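You operate a simulated robot arm through the tools that you are given. There is no shell and no other tool. Be economical: measure what you need, move in short steps, check, and stop when the job is done.

The job below is to be done with a simulated robot arm. You get a single attempt, and the scene is never put back.

## Task
Fetch the black weight from the top of the grey workbench and set it on the long counter. Put the yellow can on the top of the grey workbench. Put the dark bottle on the top of the cylinder bench. Push the left door of the low cabinet shut. Stack the green jar labelled "C" from the top of the grey workbench on top of the green jar that says "A". Take the brass plug marked "D" from the blue mat on the workbench and leave it on the hose bench's lower shelf. Fetch the battery with the latest date from the top of the grey workbench and set it on the top of the low cabinet. Open the upper drawer of the low cabinet. Any order will do. Set down upright: yellow can, dark bottle, battery.

It is judged by the outcome, as a careful person would: the job done as asked, and still so three seconds after it is handed in. It fails if anything else is knocked over, pushed out of place, dropped, spilled or broken.

## Robot
A 7-joint arm with a two-finger gripper on a trunk, on a base that drives. Base frame: it is fixed to the floor where the robot stands at the start and does not move with it; the origin is under the middle of the robot, x ahead of it, y to its left, z up. Units: m, degrees, N and s.
With the tool pointing down near the work surface it reaches from about 0.1 to 0.7 m from the robot's upright axis, wherever it stands. Its first joint turns from -166.0 to 166.0 degrees. Places, roughly: battery [1.5, -0.25, 1]; black weight [0.5, 0, 0.75]; brass plug [1, -0.5, 1]; dark bottle [0.75, 0.25, 0.75]; green jar [0.5, 0, 1]; hose bench's lower shelf [2.8, -0.1, 0.3]; left door of the low cabinet [0.9, 0.6, 0.3]; long counter [1.4, -2.2, 0.9]; top of the cylinder bench (15x79 cm) [-0.86, 0.32, 0.64]; top of the grey workbench [1.5, -0.3, 0.8]; top of the low cabinet [1, 0.3, 0.6]; upper drawer of the low cabinet [1.3, 0.4, 0.4]; yellow can [0.75, 0.25, 0.75]. Payload 1.71 kg.
The tool frame sits at the grasp point between the pads (the TCP): z along the fingers, y along the line on which they close. The tips reach 0.02 m beyond it. Largest opening 0.096 m; the body of the gripper starts 0.113 m behind the TCP.
Orientation is that of the tool frame in the base frame, as a unit quaternion [x, y, z, w]. With the fingers straight down and closing along the base's y, the tool's x points along the base's -x, its y along +y and its z along -z.

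## Interface
- The arm moves only by the tool apply_moves. Its arguments are lists of equal length, an entry for each row: "jaw": the gripper command, from -1 (fully open) to 1 (shut), values between in proportion; "dp": the shift along the base's x, y, z in m, a list of three; "angular": the turn, a rotation vector about the base's x, y, z in degrees, a list of three. In form: {"jaw": [jaw, ...], "dp": [[tx, ty, tz], ...], "angular": [[rx, ry, rz], ...]}. A call has 1 to 12 rows; each row shifts and turns the commanded pose from where the row before left it. Rows are played at 5 a second. More than 0.05 m and 8.6 degrees between two rows, or a gripper value outside its range, and nothing of the call is played. A pose out of reach is approached as far as the arm can. The call stops where the force on the tool passes 40 N (or 10 N more than at its start, if that is more) or the arm is blocked; 0.2 s more then pass. The fingers move at their own pace (about 0.153 m/s each) and stop on an object; they squeeze with about 33 N. The grip force told is the motor's: it shows also when the fingers shut on nothing. Time passes only in rows, and 0.2 s behind the last, so rows that do not move let the fingers close. The reply holds the time, the measured pose of the TCP, the force on the tool along the base axes, the opening and the grip force, in the units named above and with some noise, with the torque about the TCP (base axes, N m) and any sound that the robot's microphone picked up, and new pictures: "show" is both (left out), scene, wrist or none.
- Cameras (640 x 400 px; columns grow to the right, rows downward): "scene" is now at [0.0179, 0.18, 1.6455]; the picture's right is [0.47, -0.88, -0.01], its down [-0.83, -0.43, -0.35] and it looks along [0.31, 0.17, -0.94] (base axes); focal length 214 px, centre (320, 200). "wrist" rides on the gripper at [0.066, 0.014, -0.145] in the tool frame; the picture's right is [-0.21, 0.98, 0.00], its down [-0.88, -0.18, -0.45] and it looks along [-0.44, -0.09, 0.90] (tool axes); focal length 275 px, centre (320, 200). There is no depth. A picture from a camera that has moved, and an enlarged one, comes with that camera's place and axes in the base frame and with its lens.
- slide_trunk(by): slides the trunk up (or, below 0, down) by that many m; the arm and the scene camera ride with it, the base frame stays. It gives what a move gives, with no picture.
- base_move(legs): drives the robot by 1 to 6 legs, each [ahead, turn to the left] in m and degrees, along the robot's own axes; the way and the turn of a leg run together, so that a leg with both is an arc; at most 1.5 m and 180 degrees a leg. The arm and the cameras ride along, it lands a little off, and it stops where it bumps. It gives what a move gives, and a new picture of the scene camera.
- head_to(pan, tilt): turns the head with the scene camera to pan (to the left, within 155 degrees either way) and tilt (down, from -29 to 69), counted from straight ahead of the robot. It gives what a move gives, and a new picture of the scene camera.
- zoom(camera, box): a new picture of the part [left, top, right, bottom] of that camera's present view, enlarged. No time passes.
- close_job(): hands the job in; it is judged then, once.

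Go step by step. Nothing tells you exact positions but the pictures and the camera data: compare them with the known pose of the tool, close in by small moves and look again before you grip or let go. The budget is 207 turns and 260 pictures, counting those below and the enlarged ones. Unless the task says otherwise, let go and move clear before handing in.

The tools are called after ">>>" by a JSON object that holds its "op" and its "data". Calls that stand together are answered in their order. apply_moves: Moves the arm, as the interface text tells. Its arguments: {"type":"object","properties":{"jaw":{"type":"array","items":{"type":"number"}},"dp":{"type":"array","items":{"type":"array","items":{"type":"number"}}},"angular":{"type":"array","items":{"type":"array","items":{"type":"number"}}},"show":{"type":"string","enum":["both","scene","wrist","none"]}},"required":["jaw","dp","angular"]} The other tools are called the same way: slide_trunk (by) slides the trunk up or down; base_move (legs) drives the base; head_to (pan, tilt) turns the head that bears the scene camera; zoom (camera, box) takes an enlarged picture of a part of a camera's view; close_job () hands the job in.

At the start:

```text
t: 0.0
tcp_pos: [0.4309, -0.0072, 1.1671]
orientation: [0.0, 1.0, 0.0, -0.001]
contact_force: [0.4, 0.0, -0.2]
torque: [0.0, -0.01, -0.03]
gripper_width: 0.0957
grip_force: 0.0
trunk travel left (down, up): [-0.275, 0.111]
robot x, y, heading: [-0.0009, 0.0024, -0.2]
head pan, tilt: [27.8, 68.8]
```

scene: 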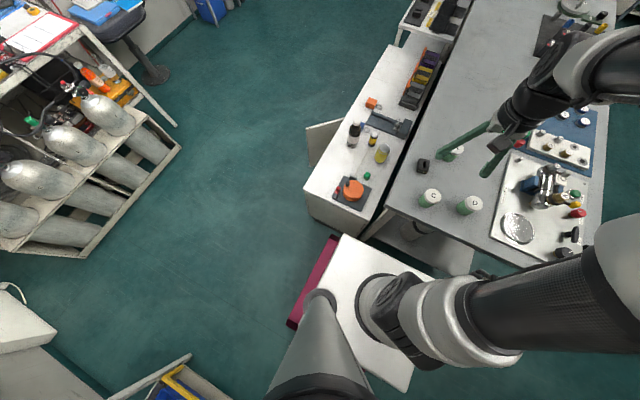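
wrist: 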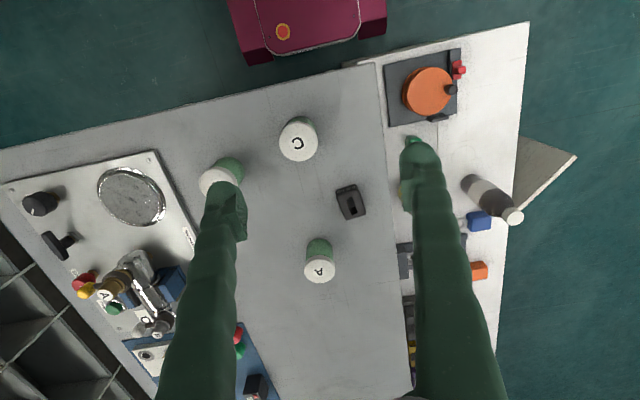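

I see the grey workbench ahead, the low cabinet left of it, and cylinders further left. I'll look around first to locate everything.

>>> {"op": "head_to", "data": {"pan": 0, "tilt": 40}}

>>> {"op": "head_to", "data": {"pan": 45, "tilt": 40}}

>>> {"op": "head_to", "data": {"pan": -60, "tilt": 25}}

>>> {"op": "head_to", "data": {"pan": 130, "tilt": 35}}

```text
t: 0.9
tcp_pos: [0.4144, -0.007, 1.1742]
orientation: [0.001, 1.0, -0.001, 0.007]
contact_force: [0.1, -0.2, -0.6]
torque: [0.01, 0.04, -0.01]
gripper_width: 0.096
grip_force: 0.0
trunk travel left (down, up): [-0.275, 0.111]
robot x, y, heading: [0.0015, -0.0025, -0.1]
head pan, tilt: [0.0, 40.0]
camera scene: at [0.0558, 0.154, 1.6809], right [0.0, -1.0, 0.0], down [-0.66, 0.0, -0.75], along [0.75, 0.0, -0.66], focal length 214 px, centre (320, 200)
```

scene: 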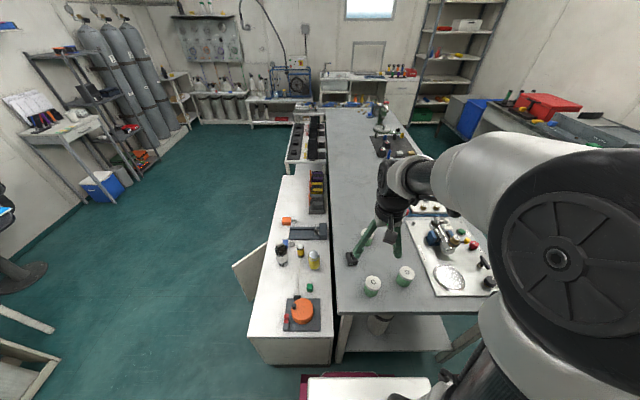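

```text
t: 2.0
tcp_pos: [0.414, -0.0065, 1.1737]
orientation: [0.001, 1.0, -0.001, 0.008]
contact_force: [0.1, -0.4, -0.6]
torque: [0.0, -0.01, 0.02]
gripper_width: 0.096
grip_force: 0.1
trunk travel left (down, up): [-0.275, 0.111]
robot x, y, heading: [-0.0008, -0.0007, 0.1]
head pan, tilt: [45.0, 40.0]
camera scene: at [0.0293, 0.2139, 1.6814], right [0.71, -0.71, -0.01], down [-0.47, -0.45, -0.76], along [0.53, 0.54, -0.65], focal length 214 px, centre (320, 200)
```

scene: 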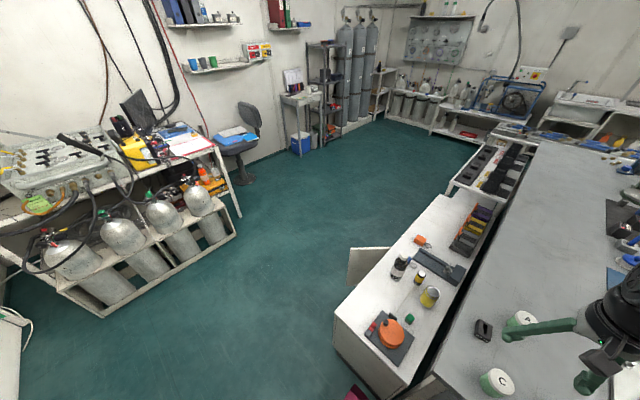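

```text
t: 3.9
tcp_pos: [0.4137, -0.0062, 1.1726]
orientation: [0.001, 1.0, -0.001, 0.007]
contact_force: [-0.3, 0.0, -0.4]
torque: [-0.01, 0.0, -0.03]
gripper_width: 0.096
grip_force: 0.0
trunk travel left (down, up): [-0.275, 0.111]
robot x, y, heading: [-0.0012, 0.0032, -0.4]
head pan, tilt: [-60.0, 25.0]
camera scene: at [0.0156, 0.0741, 1.705], right [-0.87, -0.5, 0.01], down [-0.23, 0.37, -0.9], along [0.45, -0.78, -0.43], focal length 214 px, centre (320, 200)
```

scene: 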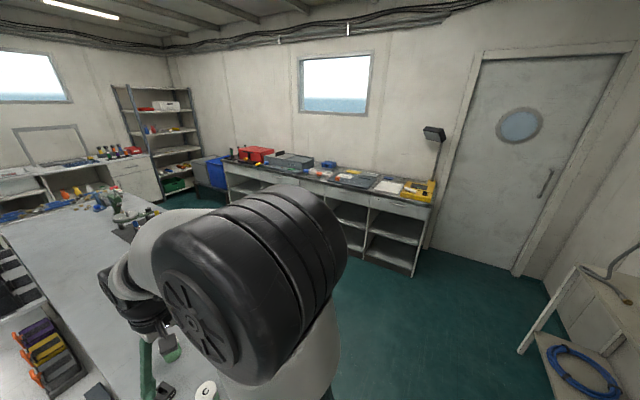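

```text
t: 6.7
tcp_pos: [0.4129, -0.0054, 1.1727]
orientation: [0.001, 1.0, -0.001, 0.007]
contact_force: [-0.1, 0.3, -0.6]
torque: [0.01, 0.02, 0.02]
gripper_width: 0.0961
grip_force: 0.1
trunk travel left (down, up): [-0.275, 0.111]
robot x, y, heading: [0.001, 0.0019, -0.1]
head pan, tilt: [130.0, 35.0]
camera scene: at [-0.0874, 0.2213, 1.6909], right [0.77, 0.64, -0.01], down [0.35, -0.44, -0.83], along [-0.54, 0.63, -0.56], focal length 214 px, centre (320, 200)
```

scene: 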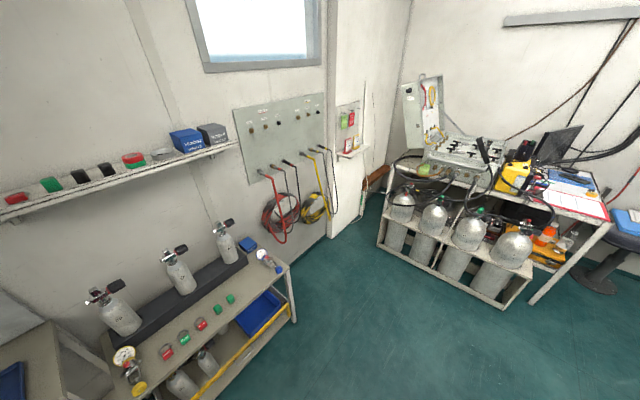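

>>> {"op": "head_to", "data": {"pan": 0, "tilt": 45}}

>>> {"op": "zoom", "data": {"camera": "scene", "box": [240, 150, 400, 310]}}

>>> {"op": "zoom", "data": {"camera": "scene", "box": [320, 70, 480, 170]}}

>>> {"op": "zoom", "data": {"camera": "wrist", "box": [0, 100, 400, 400]}}

```text
t: 8.8
tcp_pos: [0.4133, -0.0065, 1.1736]
orientation: [0.001, 1.0, 0.0, 0.007]
contact_force: [-0.1, -0.1, 0.3]
torque: [0.0, 0.03, -0.02]
gripper_width: 0.096
grip_force: 0.1
trunk travel left (down, up): [-0.275, 0.111]
robot x, y, heading: [0.0017, 0.0013, 0.1]
head pan, tilt: [0.0, 45.0]
camera scene: at [0.0503, 0.1539, 1.6738], right [0.0, -1.0, 0.0], down [-0.72, 0.0, -0.7], along [0.7, 0.0, -0.72], focal length 214 px, centre (320, 200)
```

scene: 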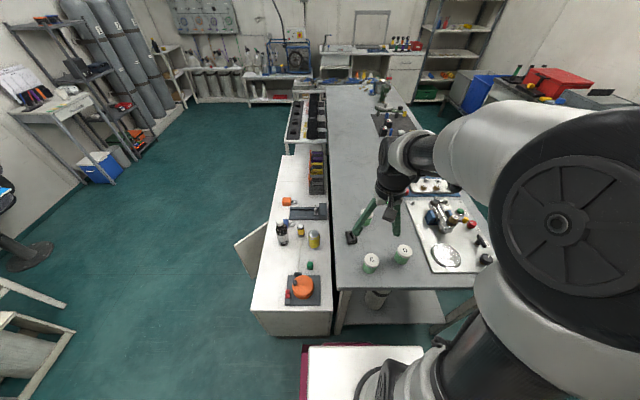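

```text
2.50 times, centred on (320, 230) of scene
camera zoom: at [0.0503, 0.1539, 1.6738], right [0.0, -1.0, 0.0], down [-0.72, 0.0, -0.7], along [0.7, 0.0, -0.72], focal length 536 px, centre (320, 125)
```

zoom: 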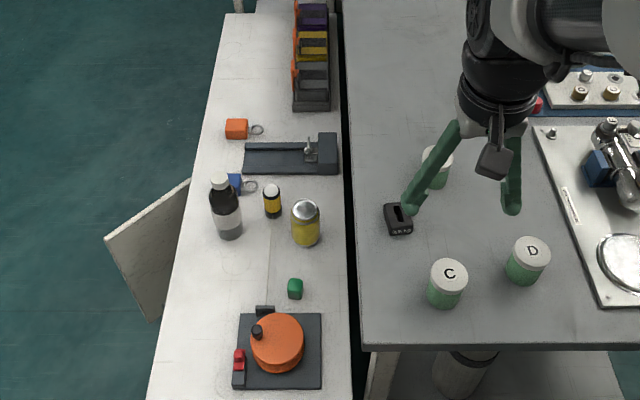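

```text
4.00 times, centred on (400, 120) of scene
camera zoom: at [0.0503, 0.1539, 1.6738], right [0.0, -1.0, 0.0], down [-0.72, 0.0, -0.7], along [0.7, 0.0, -0.72], focal length 858 px, centre (0, 520)
```

zoom: 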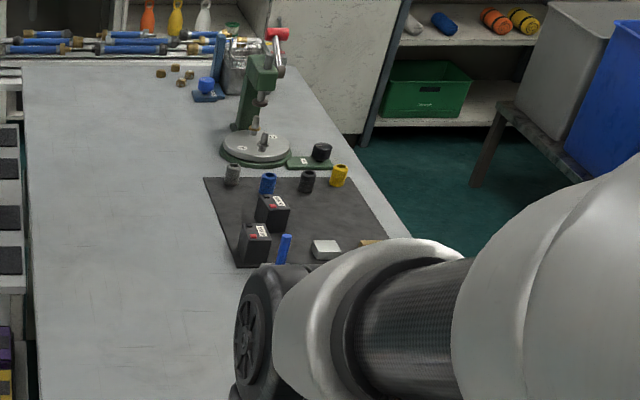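

```text
1.33 times, centred on (200, 250) of wrist
camera zoom: at [0.3456, 0.0073, 1.3178], right [0.21, 0.98, 0.0], down [0.87, -0.18, 0.46], along [0.45, -0.09, -0.89], focal length 367 px, centre (480, 133)
```

zoom: 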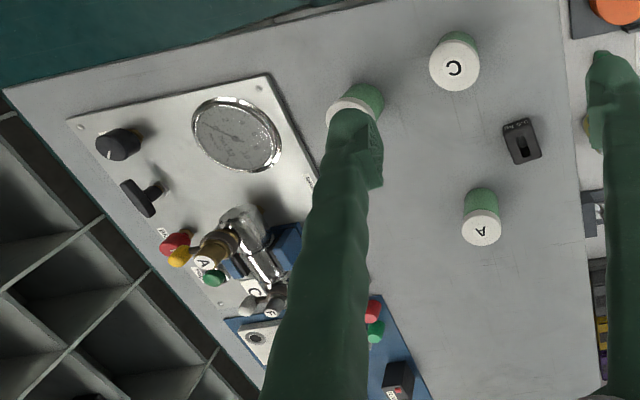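

Jars A, C, D and the weight are near the bench's front edge, batteries further back on mats. I'll edge the base forward slightly for reach, then go above jar C.

>>> {"op": "base_move", "data": {"legs": [[0.05, 0]]}}

>>> {"op": "apply_moves", "data": {"jaw": [-1, -1, -1, -1], "dp": [[0, -0.037, -0.03], [0, 0, -0.03], [0, 0, -0.03], [0, 0, 0]], "angular": [[0, 0, 0], [0, 0, 0], [0, 0, 0], [0, 0, 0]]}}

```text
t: 9.7
tcp_pos: [0.4543, -0.0064, 1.1772]
orientation: [0.001, 1.0, -0.001, 0.011]
contact_force: [0.0, 1.1, 0.9]
torque: [0.02, -0.07, -0.01]
gripper_width: 0.0963
grip_force: 0.0
trunk travel left (down, up): [-0.275, 0.111]
robot x, y, heading: [0.05, 0.0019, 0.2]
head pan, tilt: [0.0, 45.0]
camera scene: at [0.0844, 0.1541, 1.6742], right [0.0, -1.0, 0.0], down [-0.71, 0.0, -0.7], along [0.7, 0.0, -0.71], focal length 214 px, centre (320, 200)
```

scene: 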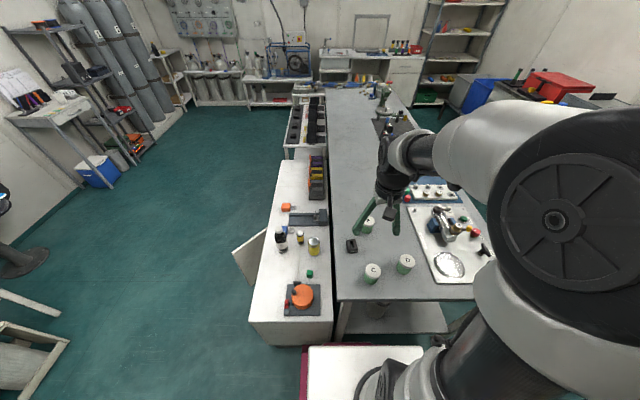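

```text
t: 10.7
tcp_pos: [0.4643, -0.0437, 1.0822]
orientation: [0.0, 1.0, -0.002, 0.005]
contact_force: [0.6, -0.4, -1.1]
torque: [-0.02, 0.12, 0.0]
gripper_width: 0.096
grip_force: 0.0
trunk travel left (down, up): [-0.275, 0.111]
robot x, y, heading: [0.0508, 0.0009, 0.1]
head pan, tilt: [0.0, 45.0]
camera scene: at [0.1141, 0.1542, 1.6732], right [0.0, -1.0, 0.0], down [-0.73, 0.0, -0.69], along [0.69, 0.0, -0.73], focal length 214 px, centre (320, 200)
camera wrist: at [0.397, -0.0299, 1.2267], right [0.21, 0.98, 0.0], down [0.87, -0.18, 0.46], along [0.45, -0.09, -0.89], focal length 275 px, centre (320, 200)
```

scene: 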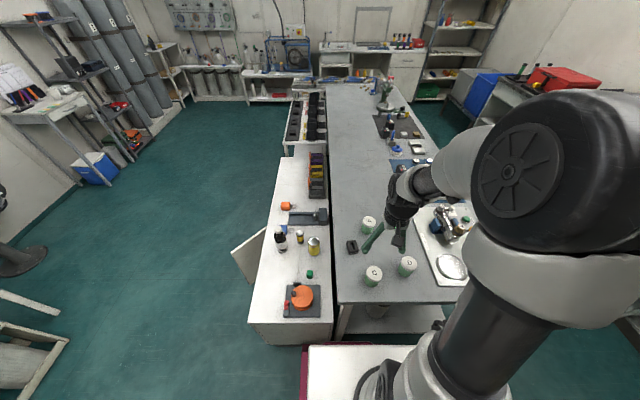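
wrist: 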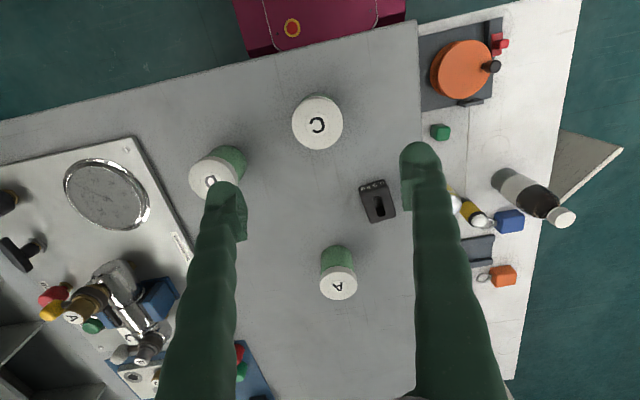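

>>> {"op": "apply_moves", "data": {"jaw": [-1, -1, -1, -1, -1], "dp": [[-0.007, -0.001, -0.03], [0, 0, -0.04], [0, 0, -0.04], [0, 0, -0.04], [0, 0, -0.03]], "angular": [[0, 0, 0], [0, 0, 0], [0, 0, 0], [0, 0, 0], [0, 0, 0]]}}

```text
t: 11.9
tcp_pos: [0.4412, -0.0444, 0.909]
orientation: [0.0, 1.0, -0.001, 0.015]
contact_force: [-0.2, 0.7, 0.3]
torque: [0.04, 0.0, -0.01]
gripper_width: 0.096
grip_force: 0.1
trunk travel left (down, up): [-0.275, 0.111]
robot x, y, heading: [0.0481, -0.0022, 0.0]
head pan, tilt: [0.0, 45.0]
camera scene: at [0.0996, 0.1537, 1.6739], right [0.0, -1.0, 0.0], down [-0.72, 0.0, -0.7], along [0.7, 0.0, -0.72], focal length 214 px, centre (320, 200)
camera wrist: at [0.3716, -0.0305, 1.0515], right [0.21, 0.98, 0.0], down [0.86, -0.18, 0.47], along [0.46, -0.09, -0.88], focal length 275 px, centre (320, 200)
```

scene: 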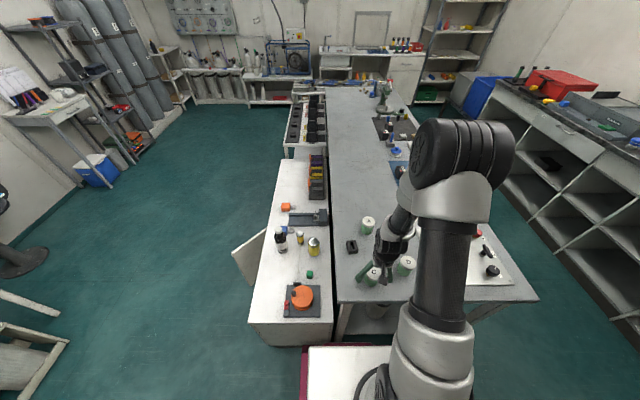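
wrist: 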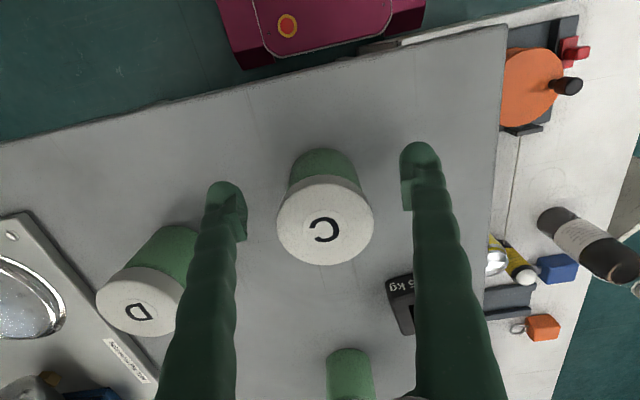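

>>> {"op": "apply_moves", "data": {"jaw": [-1, -1, 1, 1, 1], "dp": [[0.013, 0, -0.02], [0, 0, 0], [0, 0, 0], [0, 0, 0], [0, 0, 0]], "angular": [[0, 0, 0], [0, 0, 0], [0, 0, 0], [0, 0, 0], [0, 0, 0]], "show": "wrist"}}

```text
t: 13.1
tcp_pos: [0.452, -0.045, 0.8886]
orientation: [0.001, 1.0, -0.001, 0.014]
contact_force: [-0.1, -0.2, 0.2]
torque: [0.0, 0.01, 0.01]
gripper_width: 0.062
grip_force: 32.6
trunk travel left (down, up): [-0.275, 0.111]
robot x, y, heading: [0.0516, -0.0016, 0.0]
head pan, tilt: [0.0, 45.0]
camera wrist: at [0.3828, -0.0303, 1.032], right [0.21, 0.98, 0.0], down [0.86, -0.18, 0.47], along [0.46, -0.09, -0.88], focal length 275 px, centre (320, 200)
```

wrist: 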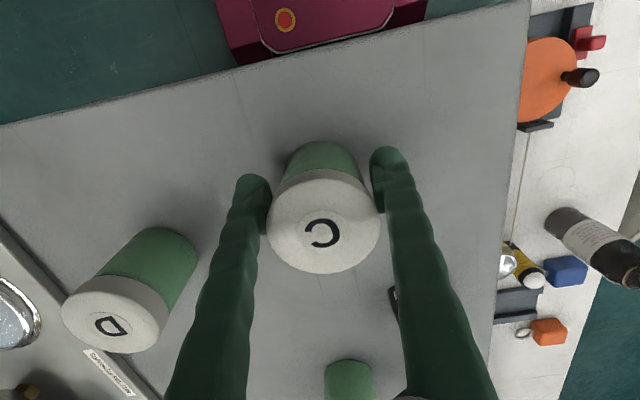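

>>> {"op": "apply_moves", "data": {"jaw": [1, 1, 1, 1, 1, 1, 1, 1, 1, 1], "dp": [[0, 0, 0.03], [0, 0, 0.05], [0, 0, 0.05], [0, 0, 0.02], [0.04, -0.005, 0], [0.04, -0.005, 0], [0.04, -0.004, 0], [0.04, -0.004, 0], [0.04, 0, 0], [0, 0, 0]], "angular": [[0, 0, 0], [0, 0, 0], [0, 0, 0], [0, 0, 0], [0, 0, 0], [0, 0, 0], [0, 0, 0], [0, 0, 0], [0, 0, 0], [0, 0, 0]]}}

```text
t: 15.3
tcp_pos: [0.6539, -0.0642, 1.0412]
orientation: [0.001, 1.0, -0.001, 0.015]
contact_force: [0.0, 0.8, -0.3]
torque: [-0.01, -0.01, 0.0]
gripper_width: 0.0003
grip_force: 29.6
trunk travel left (down, up): [-0.275, 0.111]
robot x, y, heading: [0.0481, 0.0005, 0.1]
head pan, tilt: [0.0, 45.0]
camera scene: at [0.0997, 0.1538, 1.6739], right [0.0, -1.0, 0.0], down [-0.72, 0.0, -0.7], along [0.7, 0.0, -0.72], focal length 214 px, centre (320, 200)
camera wrist: at [0.5841, -0.0497, 1.1845], right [0.21, 0.98, 0.0], down [0.86, -0.18, 0.47], along [0.46, -0.09, -0.88], focal length 275 px, centre (320, 200)
```

scene: 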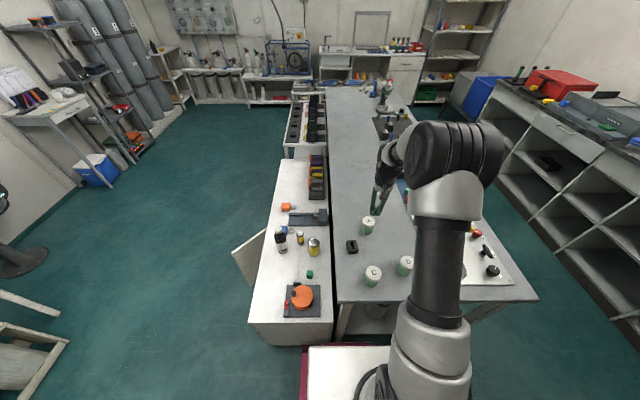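
wrist: 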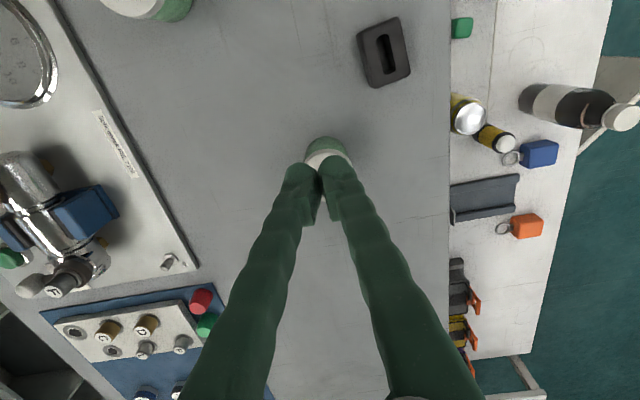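

Jar C slipped out and stayed standing in place; my grasp was off-centre. I'll go back above it and check the centring.

>>> {"op": "apply_moves", "data": {"jaw": [-1, -1, -1, -1, -1, -1, -1, -1], "dp": [[-0.04, 0.005, 0], [-0.04, 0.005, 0], [-0.04, 0.004, 0], [-0.04, 0.004, 0], [-0.04, 0, 0], [0, 0, -0.04], [0, 0, -0.03], [0, 0, 0]], "angular": [[0, 0, 0], [0, 0, 0], [0, 0, 0], [0, 0, 0], [0, 0, 0], [0, 0, 0], [0, 0, 0], [0, 0, 0]], "show": "wrist"}}

>>> {"op": "zoom", "data": {"camera": "scene", "box": [320, 200, 480, 300]}}

```text
t: 17.1
tcp_pos: [0.4524, -0.0437, 0.9695]
orientation: [0.0, 1.0, -0.001, 0.015]
contact_force: [-1.1, 0.5, -0.4]
torque: [-0.03, -0.01, -0.05]
gripper_width: 0.0958
grip_force: 0.0
trunk travel left (down, up): [-0.275, 0.111]
robot x, y, heading: [0.0536, 0.0057, -0.1]
head pan, tilt: [0.0, 45.0]
camera wrist: at [0.3838, -0.03, 1.1138], right [0.21, 0.98, 0.0], down [0.86, -0.18, 0.47], along [0.46, -0.09, -0.88], focal length 275 px, centre (320, 200)
```

wrist: 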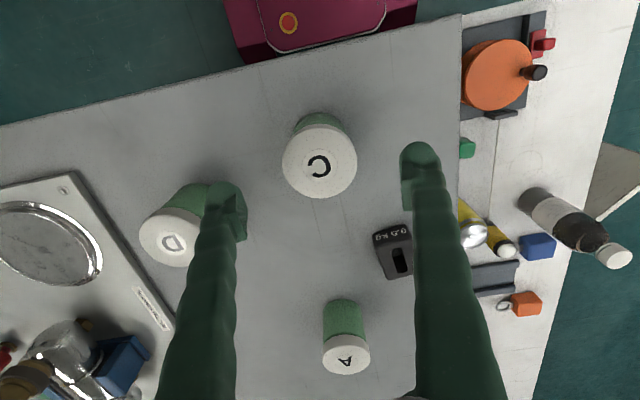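

```text
4.00 times, centred on (400, 250) of scene
camera zoom: at [0.1012, 0.1538, 1.6738], right [0.0, -1.0, 0.0], down [-0.72, 0.0, -0.69], along [0.69, 0.0, -0.72], focal length 858 px, centre (0, 0)
```

zoom: 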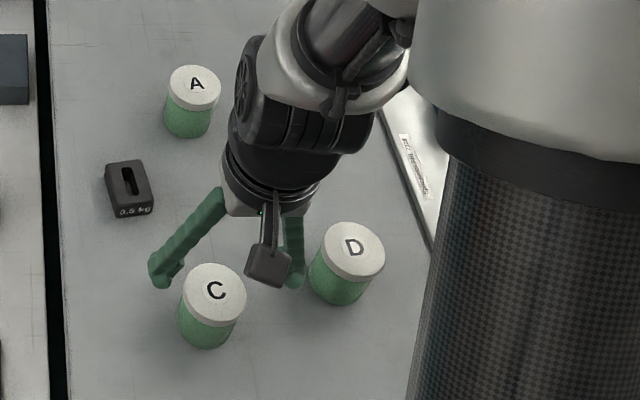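

>>> {"op": "apply_moves", "data": {"jaw": [-1, -1, -1, -1, 1, 1, 1], "dp": [[0.009, -0.001, -0.03], [0, 0, -0.04], [0, 0, -0.025], [0, 0, 0], [0, 0, 0], [0, 0, 0], [0, 0, 0]], "angular": [[0, 0, 0], [0, 0, 0], [0, 0, 0], [0, 0, 0], [0, 0, 0], [0, 0, 0], [0, 0, 0]], "show": "wrist"}}

>>> {"op": "apply_moves", "data": {"jaw": [1, 1, 1, 1], "dp": [[0, 0, 0.01], [0, 0, 0.01], [0, 0, 0.02], [0, 0, 0.02]], "angular": [[0, 0, 0], [0, 0, 0], [0, 0, 0], [0, 0, 0]], "show": "wrist"}}

```text
t: 18.7
tcp_pos: [0.4616, -0.0458, 0.8753]
orientation: [0.0, 1.0, 0.0, 0.015]
contact_force: [-1.3, 0.6, 0.7]
torque: [-0.01, 0.0, 0.0]
gripper_width: 0.0571
grip_force: 33.0
trunk travel left (down, up): [-0.275, 0.111]
robot x, y, heading: [0.05, -0.0006, 0.0]
head pan, tilt: [0.0, 45.0]
camera wrist: at [0.3922, -0.0317, 1.0181], right [0.21, 0.98, 0.0], down [0.86, -0.18, 0.47], along [0.46, -0.09, -0.88], focal length 275 px, centre (320, 200)
```

wrist: 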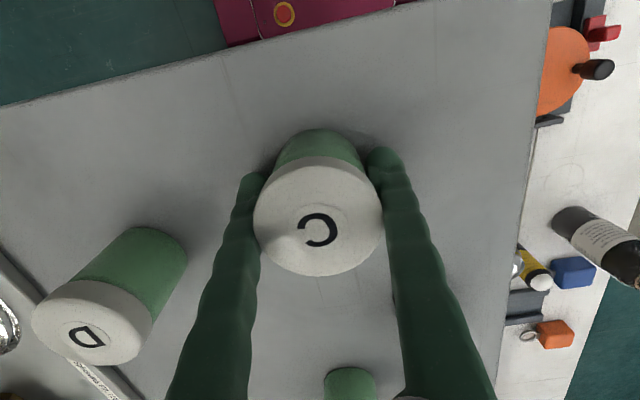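

```text
t: 19.7
tcp_pos: [0.4625, -0.0446, 0.9342]
orientation: [0.001, 1.0, -0.001, 0.014]
contact_force: [-0.5, -0.5, -1.2]
torque: [0.01, 0.02, 0.01]
gripper_width: 0.0573
grip_force: 33.3
trunk travel left (down, up): [-0.275, 0.111]
robot x, y, heading: [0.0499, 0.0019, -0.4]
head pan, tilt: [0.0, 45.0]
camera wrist: at [0.3924, -0.031, 1.0773], right [0.21, 0.98, 0.0], down [0.86, -0.18, 0.47], along [0.46, -0.09, -0.88], focal length 275 px, centre (320, 200)
```

wrist: 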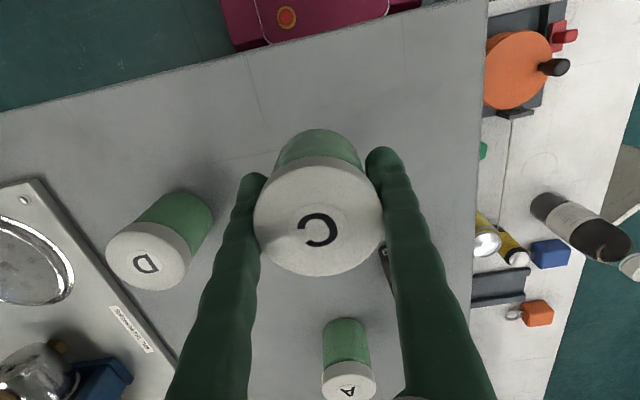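

>>> {"op": "apply_moves", "data": {"jaw": [1, 1, 1, 1, 1, 1, 1, 1, 1], "dp": [[0, 0, 0.04], [0, 0, 0.03], [0.04, -0.005, 0], [0.04, -0.005, 0], [0.04, -0.005, 0], [0.04, -0.005, 0], [0.04, 0, 0], [0.035, 0, 0], [0, 0, 0]], "angular": [[0, 0, 0], [0, 0, 0], [0, 0, 0], [0, 0, 0], [0, 0, 0], [0, 0, 0], [0, 0, 0], [0, 0, 0], [0, 0, 0]], "show": "wrist"}}

>>> {"op": "zoom", "data": {"camera": "scene", "box": [320, 170, 420, 270]}}

```text
t: 21.7
tcp_pos: [0.6983, -0.066, 1.0055]
orientation: [0.001, 1.0, 0.0, 0.014]
contact_force: [0.6, 0.0, -1.7]
torque: [0.01, -0.03, 0.0]
gripper_width: 0.0573
grip_force: 32.6
trunk travel left (down, up): [-0.275, 0.111]
robot x, y, heading: [0.0468, -0.0015, -0.3]
head pan, tilt: [0.0, 45.0]
camera wrist: at [0.6271, -0.0533, 1.1486], right [0.21, 0.98, 0.0], down [0.86, -0.18, 0.47], along [0.46, -0.09, -0.88], focal length 275 px, centre (320, 200)
```

wrist: 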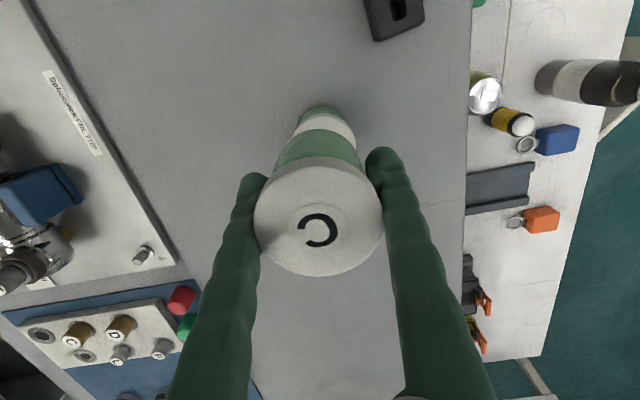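

```text
4.00 times, centred on (370, 220) of scene
camera zoom: at [0.1004, 0.1538, 1.6739], right [0.0, -1.0, 0.0], down [-0.72, 0.0, -0.7], along [0.7, 0.0, -0.72], focal length 858 px, centre (120, 120)
```

zoom: 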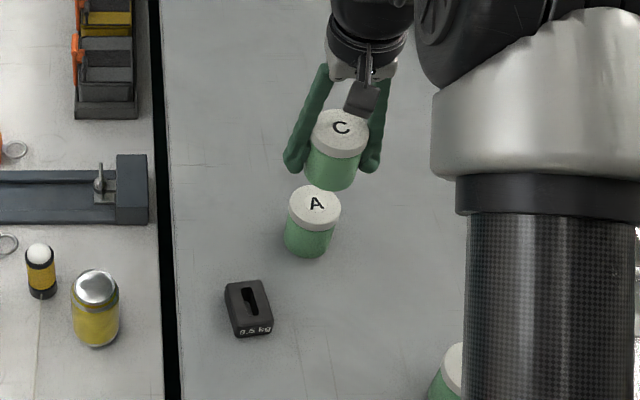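

>>> {"op": "apply_moves", "data": {"jaw": [1, 1, 1], "dp": [[0.001, 0.005, -0.03], [0, 0, -0.012], [0, 0, 0]], "angular": [[0, 0, 0], [0, 0, 0], [0, 0, 0]], "show": "none"}}

>>> {"op": "zoom", "data": {"camera": "wrist", "box": [220, 75, 420, 275]}}

>>> {"op": "zoom", "data": {"camera": "scene", "box": [340, 190, 400, 250]}}

```text
t: 22.5
tcp_pos: [0.6985, -0.0614, 0.9625]
orientation: [0.001, 1.0, 0.0, 0.013]
contact_force: [-0.5, 0.4, -1.6]
torque: [0.04, -0.01, -0.02]
gripper_width: 0.0572
grip_force: 32.8
trunk travel left (down, up): [-0.275, 0.111]
robot x, y, heading: [0.0518, 0.0016, -0.1]
head pan, tilt: [0.0, 45.0]
```

```text
2.00 times, centred on (320, 175) of wrist
camera zoom: at [0.6284, -0.0468, 1.1052], right [0.21, 0.98, 0.0], down [0.86, -0.18, 0.47], along [0.46, -0.09, -0.88], focal length 551 px, centre (320, 250)
```

zoom: 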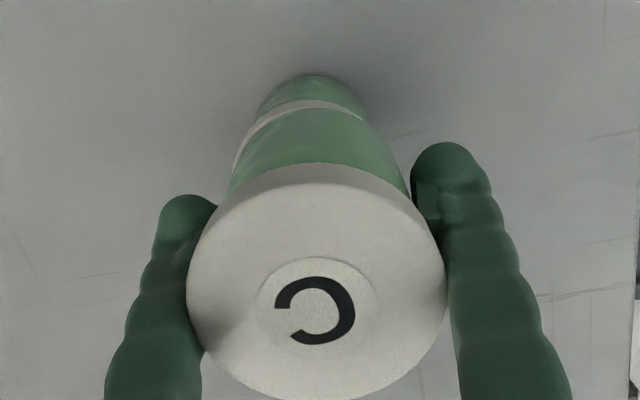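

```text
6.67 times, centred on (370, 220) of scene
camera zoom: at [0.1011, 0.1538, 1.6738], right [0.0, -1.0, 0.0], down [-0.72, 0.0, -0.69], along [0.69, 0.0, -0.72], focal length 1430 px, centre (-13, 67)
```

zoom: 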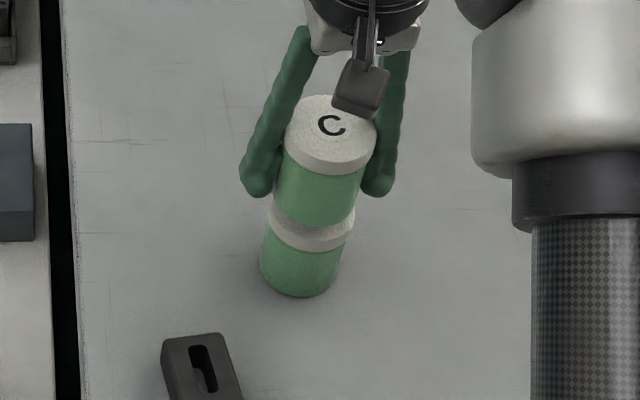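

>>> {"op": "apply_moves", "data": {"jaw": [1, 1, 1], "dp": [[0.002, -0.003, -0.01], [0, 0, -0.01], [0, 0, 0]], "angular": [[0, 0, 0], [0, 0, 0], [0, 0, 0]], "show": "none"}}

>>> {"op": "zoom", "data": {"camera": "wrist", "box": [220, 75, 420, 275]}}

>>> {"op": "zoom", "data": {"camera": "scene", "box": [340, 190, 400, 250]}}

```text
t: 23.3
tcp_pos: [0.7, -0.0633, 0.9443]
orientation: [0.0, 1.0, -0.002, 0.016]
contact_force: [2.1, -0.5, 14.2]
torque: [0.05, 0.2, 0.02]
gripper_width: 0.0571
grip_force: 33.1
trunk travel left (down, up): [-0.275, 0.111]
robot x, y, heading: [0.0524, 0.0049, -0.2]
head pan, tilt: [0.0, 45.0]
```

```text
2.00 times, centred on (320, 175) of wrist
camera zoom: at [0.6302, -0.0496, 1.0873], right [0.21, 0.98, 0.0], down [0.86, -0.18, 0.47], along [0.46, -0.09, -0.88], focal length 551 px, centre (320, 250)
```

zoom: 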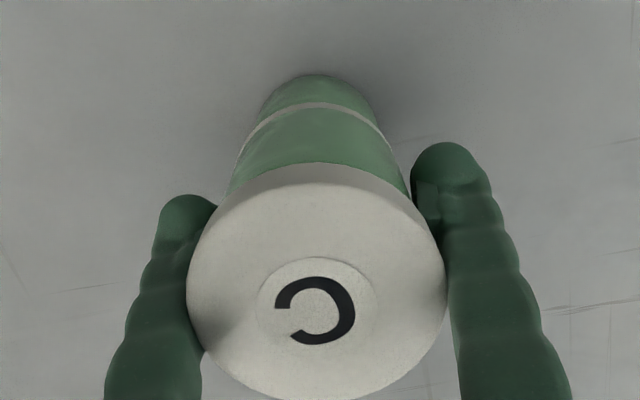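

```text
6.67 times, centred on (370, 220) of scene
camera zoom: at [0.0994, 0.154, 1.674], right [0.0, -1.0, 0.0], down [-0.72, 0.0, -0.7], along [0.7, 0.0, -0.72], focal length 1430 px, centre (-13, 67)
```

zoom: 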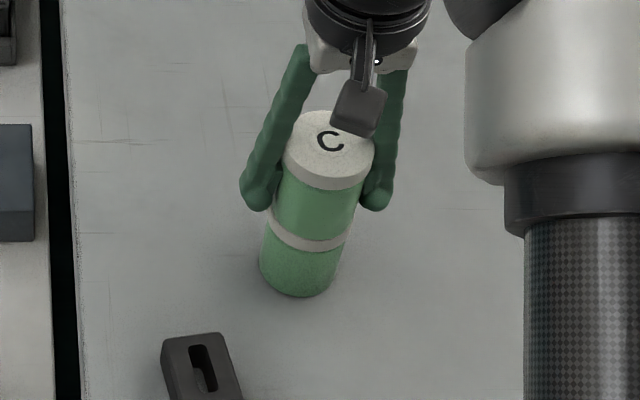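

>>> {"op": "apply_moves", "data": {"jaw": [-0.3, -0.6, -1, -1, -1, -1, -1], "dp": [[0, 0, 0.002], [0, 0, 0], [0, 0, 0], [0, 0, 0.03], [0, 0, 0.04], [0, 0, 0.04], [0, 0, 0]], "angular": [[0, 0, 0], [0, 0, 0], [0, 0, 0], [0, 0, 0], [0, 0, 0], [0, 0, 0], [0, 0, 0]]}}

>>> {"op": "zoom", "data": {"camera": "scene", "box": [340, 190, 400, 250]}}

```text
t: 24.9
tcp_pos: [0.7014, -0.0653, 1.0529]
orientation: [0.0, 1.0, -0.001, 0.014]
contact_force: [0.7, -0.6, 0.2]
torque: [0.02, 0.03, -0.07]
gripper_width: 0.096
grip_force: 0.1
trunk travel left (down, up): [-0.275, 0.111]
robot x, y, heading: [0.048, 0.0007, 0.0]
head pan, tilt: [0.0, 45.0]
camera scene: at [0.1015, 0.1538, 1.6738], right [0.0, -1.0, 0.0], down [-0.72, 0.0, -0.69], along [0.69, 0.0, -0.72], focal length 214 px, centre (320, 200)
camera wrist: at [0.6312, -0.0512, 1.197], right [0.21, 0.98, 0.0], down [0.86, -0.18, 0.47], along [0.46, -0.09, -0.88], focal length 275 px, centre (320, 200)
```

scene: 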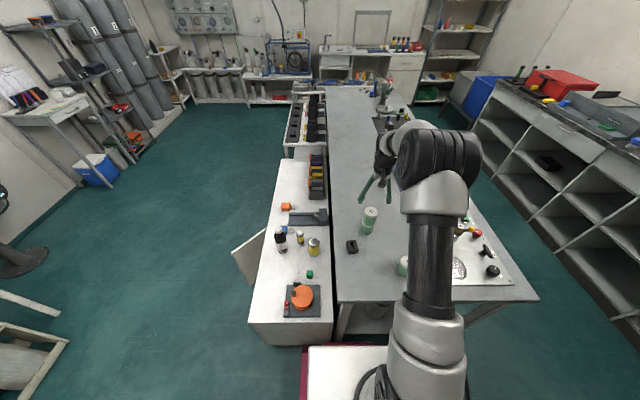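
wrist: 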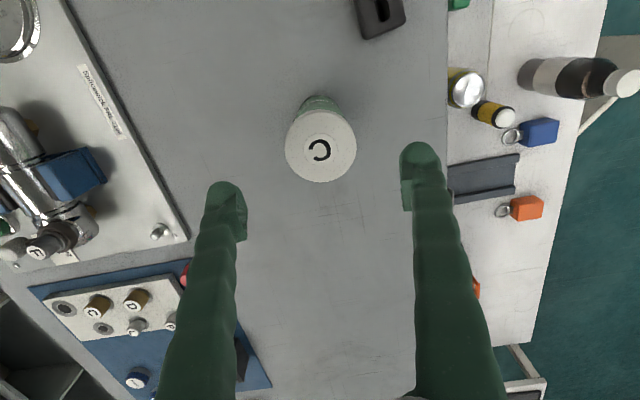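

```text
6.67 times, centred on (370, 220) of scene
camera zoom: at [0.1015, 0.1538, 1.6738], right [0.0, -1.0, 0.0], down [-0.72, 0.0, -0.69], along [0.69, 0.0, -0.72], focal length 1430 px, centre (-13, 67)
```

zoom: 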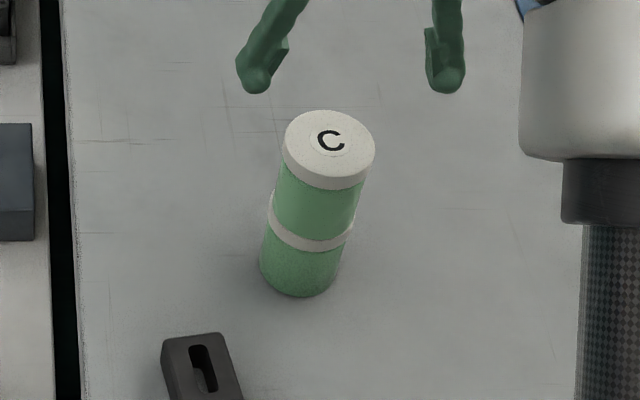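

Stack looks good. Next the 0.5 kg weight: I'll move over it and look; also zoom to read the plug labels.

>>> {"op": "zoom", "data": {"camera": "wrist", "box": [0, 200, 280, 400]}}

>>> {"op": "apply_moves", "data": {"jaw": [-1, -1, -1, -1, -1], "dp": [[-0.045, 0.04, 0], [-0.045, 0.038, 0], [0, 0, -0.045], [0, 0, -0.045], [0, 0, 0]], "angular": [[0, 0, 0], [0, 0, 0], [0, 0, 0], [0, 0, 0], [0, 0, 0]]}}

```text
2.00 times, centred on (140, 300) of wrist
camera zoom: at [0.6312, -0.0512, 1.197], right [0.21, 0.98, 0.0], down [0.86, -0.18, 0.47], along [0.46, -0.09, -0.88], focal length 551 px, centre (680, 0)
```

zoom: 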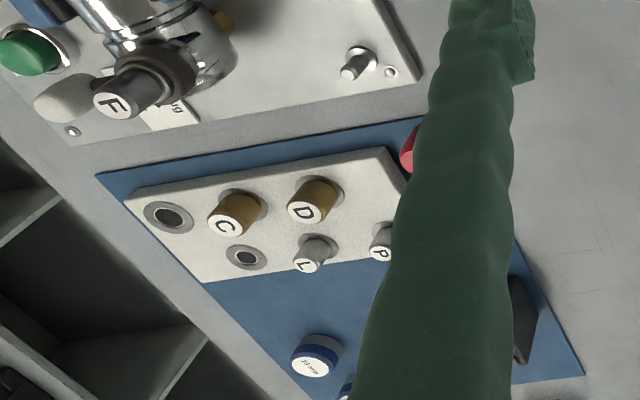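

```text
refused: row 1 steps farther than a row can; nothing moved
```

>>> {"op": "apply_moves", "data": {"jaw": [-1, -1, -1, -1, -1, -1], "dp": [[-0.03, 0.026, 0], [-0.03, 0.026, 0], [-0.03, 0.026, 0], [0, 0, -0.045], [0, 0, -0.045], [0, 0, 0]], "angular": [[0, 0, 0], [0, 0, 0], [0, 0, 0], [0, 0, 0], [0, 0, 0], [0, 0, 0]]}}

```text
t: 26.3
tcp_pos: [0.6084, 0.0143, 0.964]
orientation: [0.001, 1.0, -0.001, 0.014]
contact_force: [0.2, 0.1, 0.4]
torque: [0.02, -0.02, -0.01]
gripper_width: 0.0961
grip_force: 0.0
trunk travel left (down, up): [-0.275, 0.111]
robot x, y, heading: [0.051, 0.0028, 0.1]
head pan, tilt: [0.0, 45.0]
camera scene: at [0.1007, 0.1539, 1.6738], right [0.0, -1.0, 0.0], down [-0.72, 0.0, -0.7], along [0.7, 0.0, -0.72], focal length 214 px, centre (320, 200)
camera wrist: at [0.5396, 0.0286, 1.1084], right [0.21, 0.98, 0.0], down [0.86, -0.18, 0.47], along [0.46, -0.09, -0.88], focal length 275 px, centre (320, 200)
```

scene: 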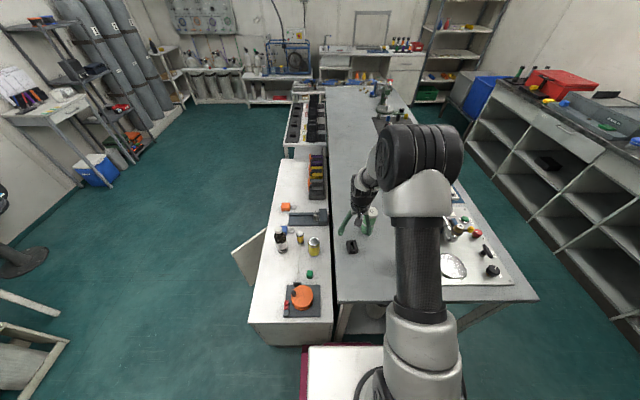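
wrist: 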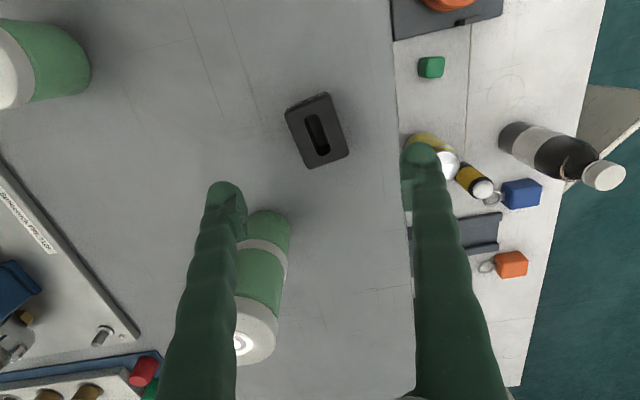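

>>> {"op": "apply_moves", "data": {"jaw": [-1, -1, -1, -1, -1], "dp": [[-0.008, 0.001, -0.03], [0, 0, -0.03], [0, 0, -0.02], [0, 0, -0.015], [0, 0, 0]], "angular": [[0, 0, 6], [0, 0, 6], [0, 0, 0], [0, 0, 0], [0, 0, 0]], "show": "wrist"}}

```text
t: 27.5
tcp_pos: [0.6014, 0.015, 0.8689]
orientation: [-0.104, 0.994, 0.0, 0.014]
contact_force: [0.8, -0.2, -1.1]
torque: [0.05, 0.0, 0.0]
gripper_width: 0.0957
grip_force: 0.0
trunk travel left (down, up): [-0.275, 0.111]
robot x, y, heading: [0.0503, 0.0029, 0.0]
head pan, tilt: [0.0, 45.0]
camera wrist: at [0.5306, 0.0143, 1.0119], right [0.0, 1.0, 0.0], down [0.88, 0.0, 0.47], along [0.47, 0.0, -0.88], focal length 275 px, centre (320, 200)
```

wrist: 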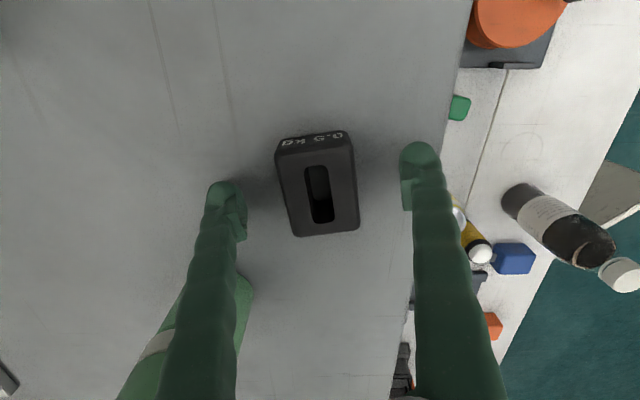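

>>> {"op": "apply_moves", "data": {"jaw": [-1, 1, 1, 1, 1, 1, 1, 1], "dp": [[0.002, 0, -0.006], [0, 0, 0], [0, 0, 0], [0, 0, 0], [0, 0, 0.01], [0, 0, 0.02], [0, 0, 0.03], [0, 0, 0]], "angular": [[0, 0, 0], [0, 0, 0], [0, 0, 0], [0, 0, 0], [0, 0, 0], [0, 0, 0], [0, 0, 0], [0, 0, 0]], "show": "wrist"}}

```text
t: 28.1
tcp_pos: [0.591, 0.0173, 0.8723]
orientation: [-0.105, 0.994, 0.001, 0.023]
contact_force: [-0.6, -0.4, 0.6]
torque: [0.02, 0.02, 0.01]
gripper_width: 0.0421
grip_force: 34.3
trunk travel left (down, up): [-0.275, 0.111]
robot x, y, heading: [0.0546, 0.0015, 0.3]
head pan, tilt: [0.0, 45.0]
stopped in row 2: the force on the tool passed its limit at 56 N (the readings are from after the stop); the commanded pose is now the measured one
camera wrist: at [0.5178, 0.0164, 1.0153], right [0.0, 1.0, 0.01], down [0.87, 0.0, 0.48], along [0.48, 0.01, -0.87], focal length 275 px, centre (320, 200)
```

wrist: 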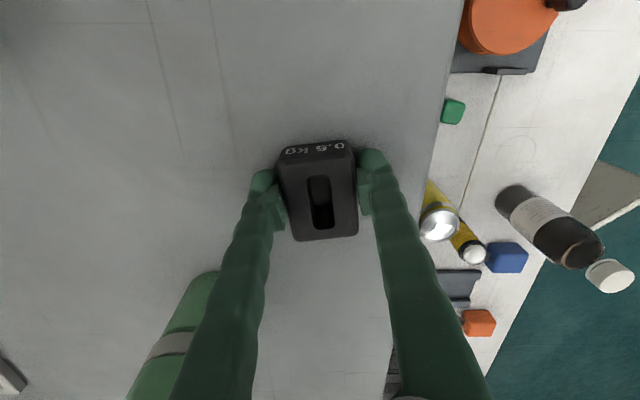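

>>> {"op": "apply_moves", "data": {"jaw": [-0.3, -0.3, 1, 1, 1, 1, 1, 1], "dp": [[0.01, -0.002, 0], [0, 0, 0], [0, 0, 0], [0, 0, 0], [0, 0, 0.01], [0, 0, 0.02], [0, 0, 0.03], [0, 0, 0]], "angular": [[0, 0, 0], [0, 0, 0], [0, 0, 0], [0, 0, 0], [0, 0, 0], [0, 0, 0], [0, 0, 0], [0, 0, 0]], "show": "wrist"}}

```text
t: 29.9
tcp_pos: [0.601, 0.018, 0.9342]
orientation: [-0.106, 0.994, 0.002, 0.022]
contact_force: [-0.6, -0.1, -4.9]
torque: [0.01, -0.03, -0.02]
gripper_width: 0.0424
grip_force: 33.5
trunk travel left (down, up): [-0.275, 0.111]
robot x, y, heading: [0.0517, 0.0026, -0.1]
head pan, tilt: [0.0, 45.0]
camera wrist: at [0.5281, 0.0153, 1.0759], right [0.0, 1.0, 0.01], down [0.87, 0.0, 0.48], along [0.48, 0.01, -0.87], focal length 275 px, centre (320, 200)
```

wrist: 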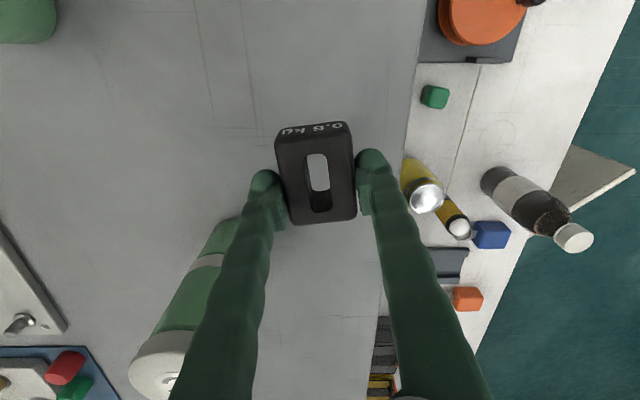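

Weight held. I'll lift and tuck it, then look to the right-rear before driving round to the long counter.

>>> {"op": "apply_moves", "data": {"jaw": [1, 1, 1, 1, 1, 1, 1], "dp": [[0, 0, 0.05], [0, 0, 0.05], [-0.04, 0, 0.03], [-0.04, 0, 0.03], [-0.04, 0, 0], [-0.04, 0, 0], [0, 0, 0]], "angular": [[0, 0, 0], [0, 0, 0], [0, 0, 0], [0, 0, 0], [0, 0, 0], [0, 0, 0], [0, 0, 0]], "show": "none"}}

>>> {"op": "head_to", "data": {"pan": -110, "tilt": 35}}

```text
t: 31.5
tcp_pos: [0.4446, 0.0168, 1.0943]
orientation: [-0.105, 0.994, 0.002, 0.023]
contact_force: [-1.1, -0.4, -5.2]
torque: [0.0, -0.04, -0.01]
gripper_width: 0.0419
grip_force: 33.2
trunk travel left (down, up): [-0.275, 0.111]
robot x, y, heading: [0.0521, 0.0014, -0.1]
head pan, tilt: [0.0, 45.0]
```

```text
t: 33.4
tcp_pos: [0.4438, 0.017, 1.0947]
orientation: [-0.105, 0.994, 0.002, 0.024]
contact_force: [0.0, -0.5, -4.6]
torque: [0.02, -0.05, -0.02]
gripper_width: 0.0417
grip_force: 33.1
trunk travel left (down, up): [-0.275, 0.111]
robot x, y, heading: [0.0502, 0.0004, -0.1]
head pan, tilt: [-110.0, 35.0]
camera scene: at [-0.0103, 0.0711, 1.6905], right [-0.94, 0.34, 0.02], down [0.18, 0.54, -0.82], along [-0.29, -0.77, -0.57], focal length 214 px, centre (320, 200)
```

scene: 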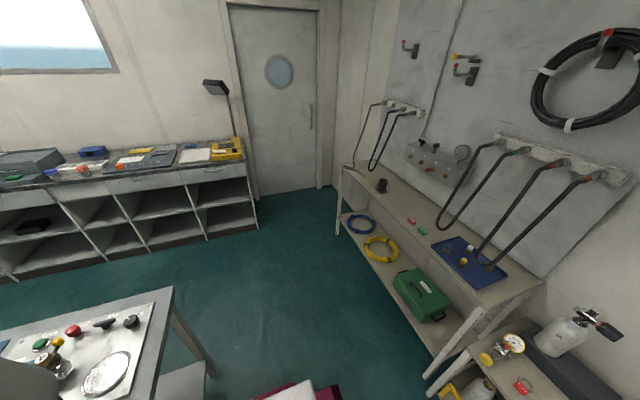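

>>> {"op": "base_move", "data": {"legs": [[-0.1, 0], [0, -90], [1.05, 0], [0, 60], [0.7, 0], [0, -60]]}}

>>> {"op": "head_to", "data": {"pan": 0, "tilt": 50}}

```text
t: 54.5
tcp_pos: [0.5307, -1.79, 1.0944]
orientation: [0.631, 0.775, -0.016, 0.017]
contact_force: [-0.1, -0.1, -6.1]
torque: [-0.03, -0.04, 0.05]
gripper_width: 0.0409
grip_force: 32.8
trunk travel left (down, up): [-0.275, 0.111]
robot x, y, heading: [0.517, -1.3956, -90.3]
head pan, tilt: [-110.0, 35.0]
camera scene: at [0.5931, -1.3357, 1.6905], right [0.35, 0.94, 0.02], down [0.54, -0.19, -0.82], along [-0.77, 0.29, -0.57], focal length 214 px, centre (320, 200)
```

scene: 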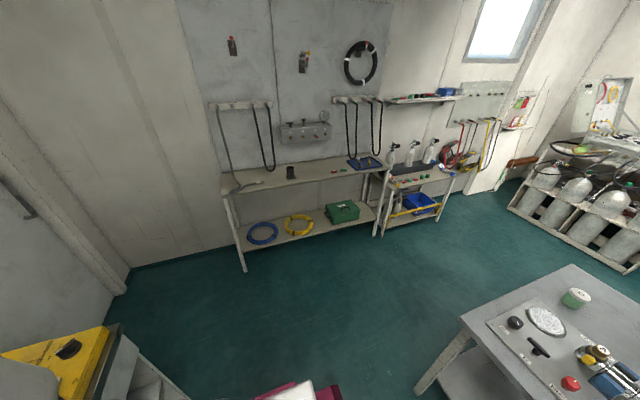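

```text
t: 56.4
tcp_pos: [0.5321, -1.7726, 1.101]
orientation: [0.631, 0.775, -0.022, 0.021]
contact_force: [0.1, -0.1, -5.0]
torque: [0.0, -0.01, 0.02]
gripper_width: 0.0414
grip_force: 32.7
trunk travel left (down, up): [-0.275, 0.111]
robot x, y, heading: [0.5188, -1.3928, -90.5]
head pan, tilt: [0.0, 50.0]
camera scene: at [0.6752, -1.4428, 1.667], right [-1.0, 0.01, 0.0], down [0.01, 0.78, -0.63], along [0.0, -0.63, -0.78], focal length 214 px, centre (320, 200)
```

scene: 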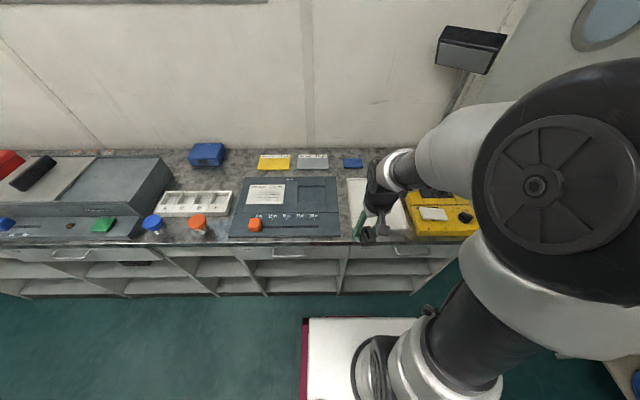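

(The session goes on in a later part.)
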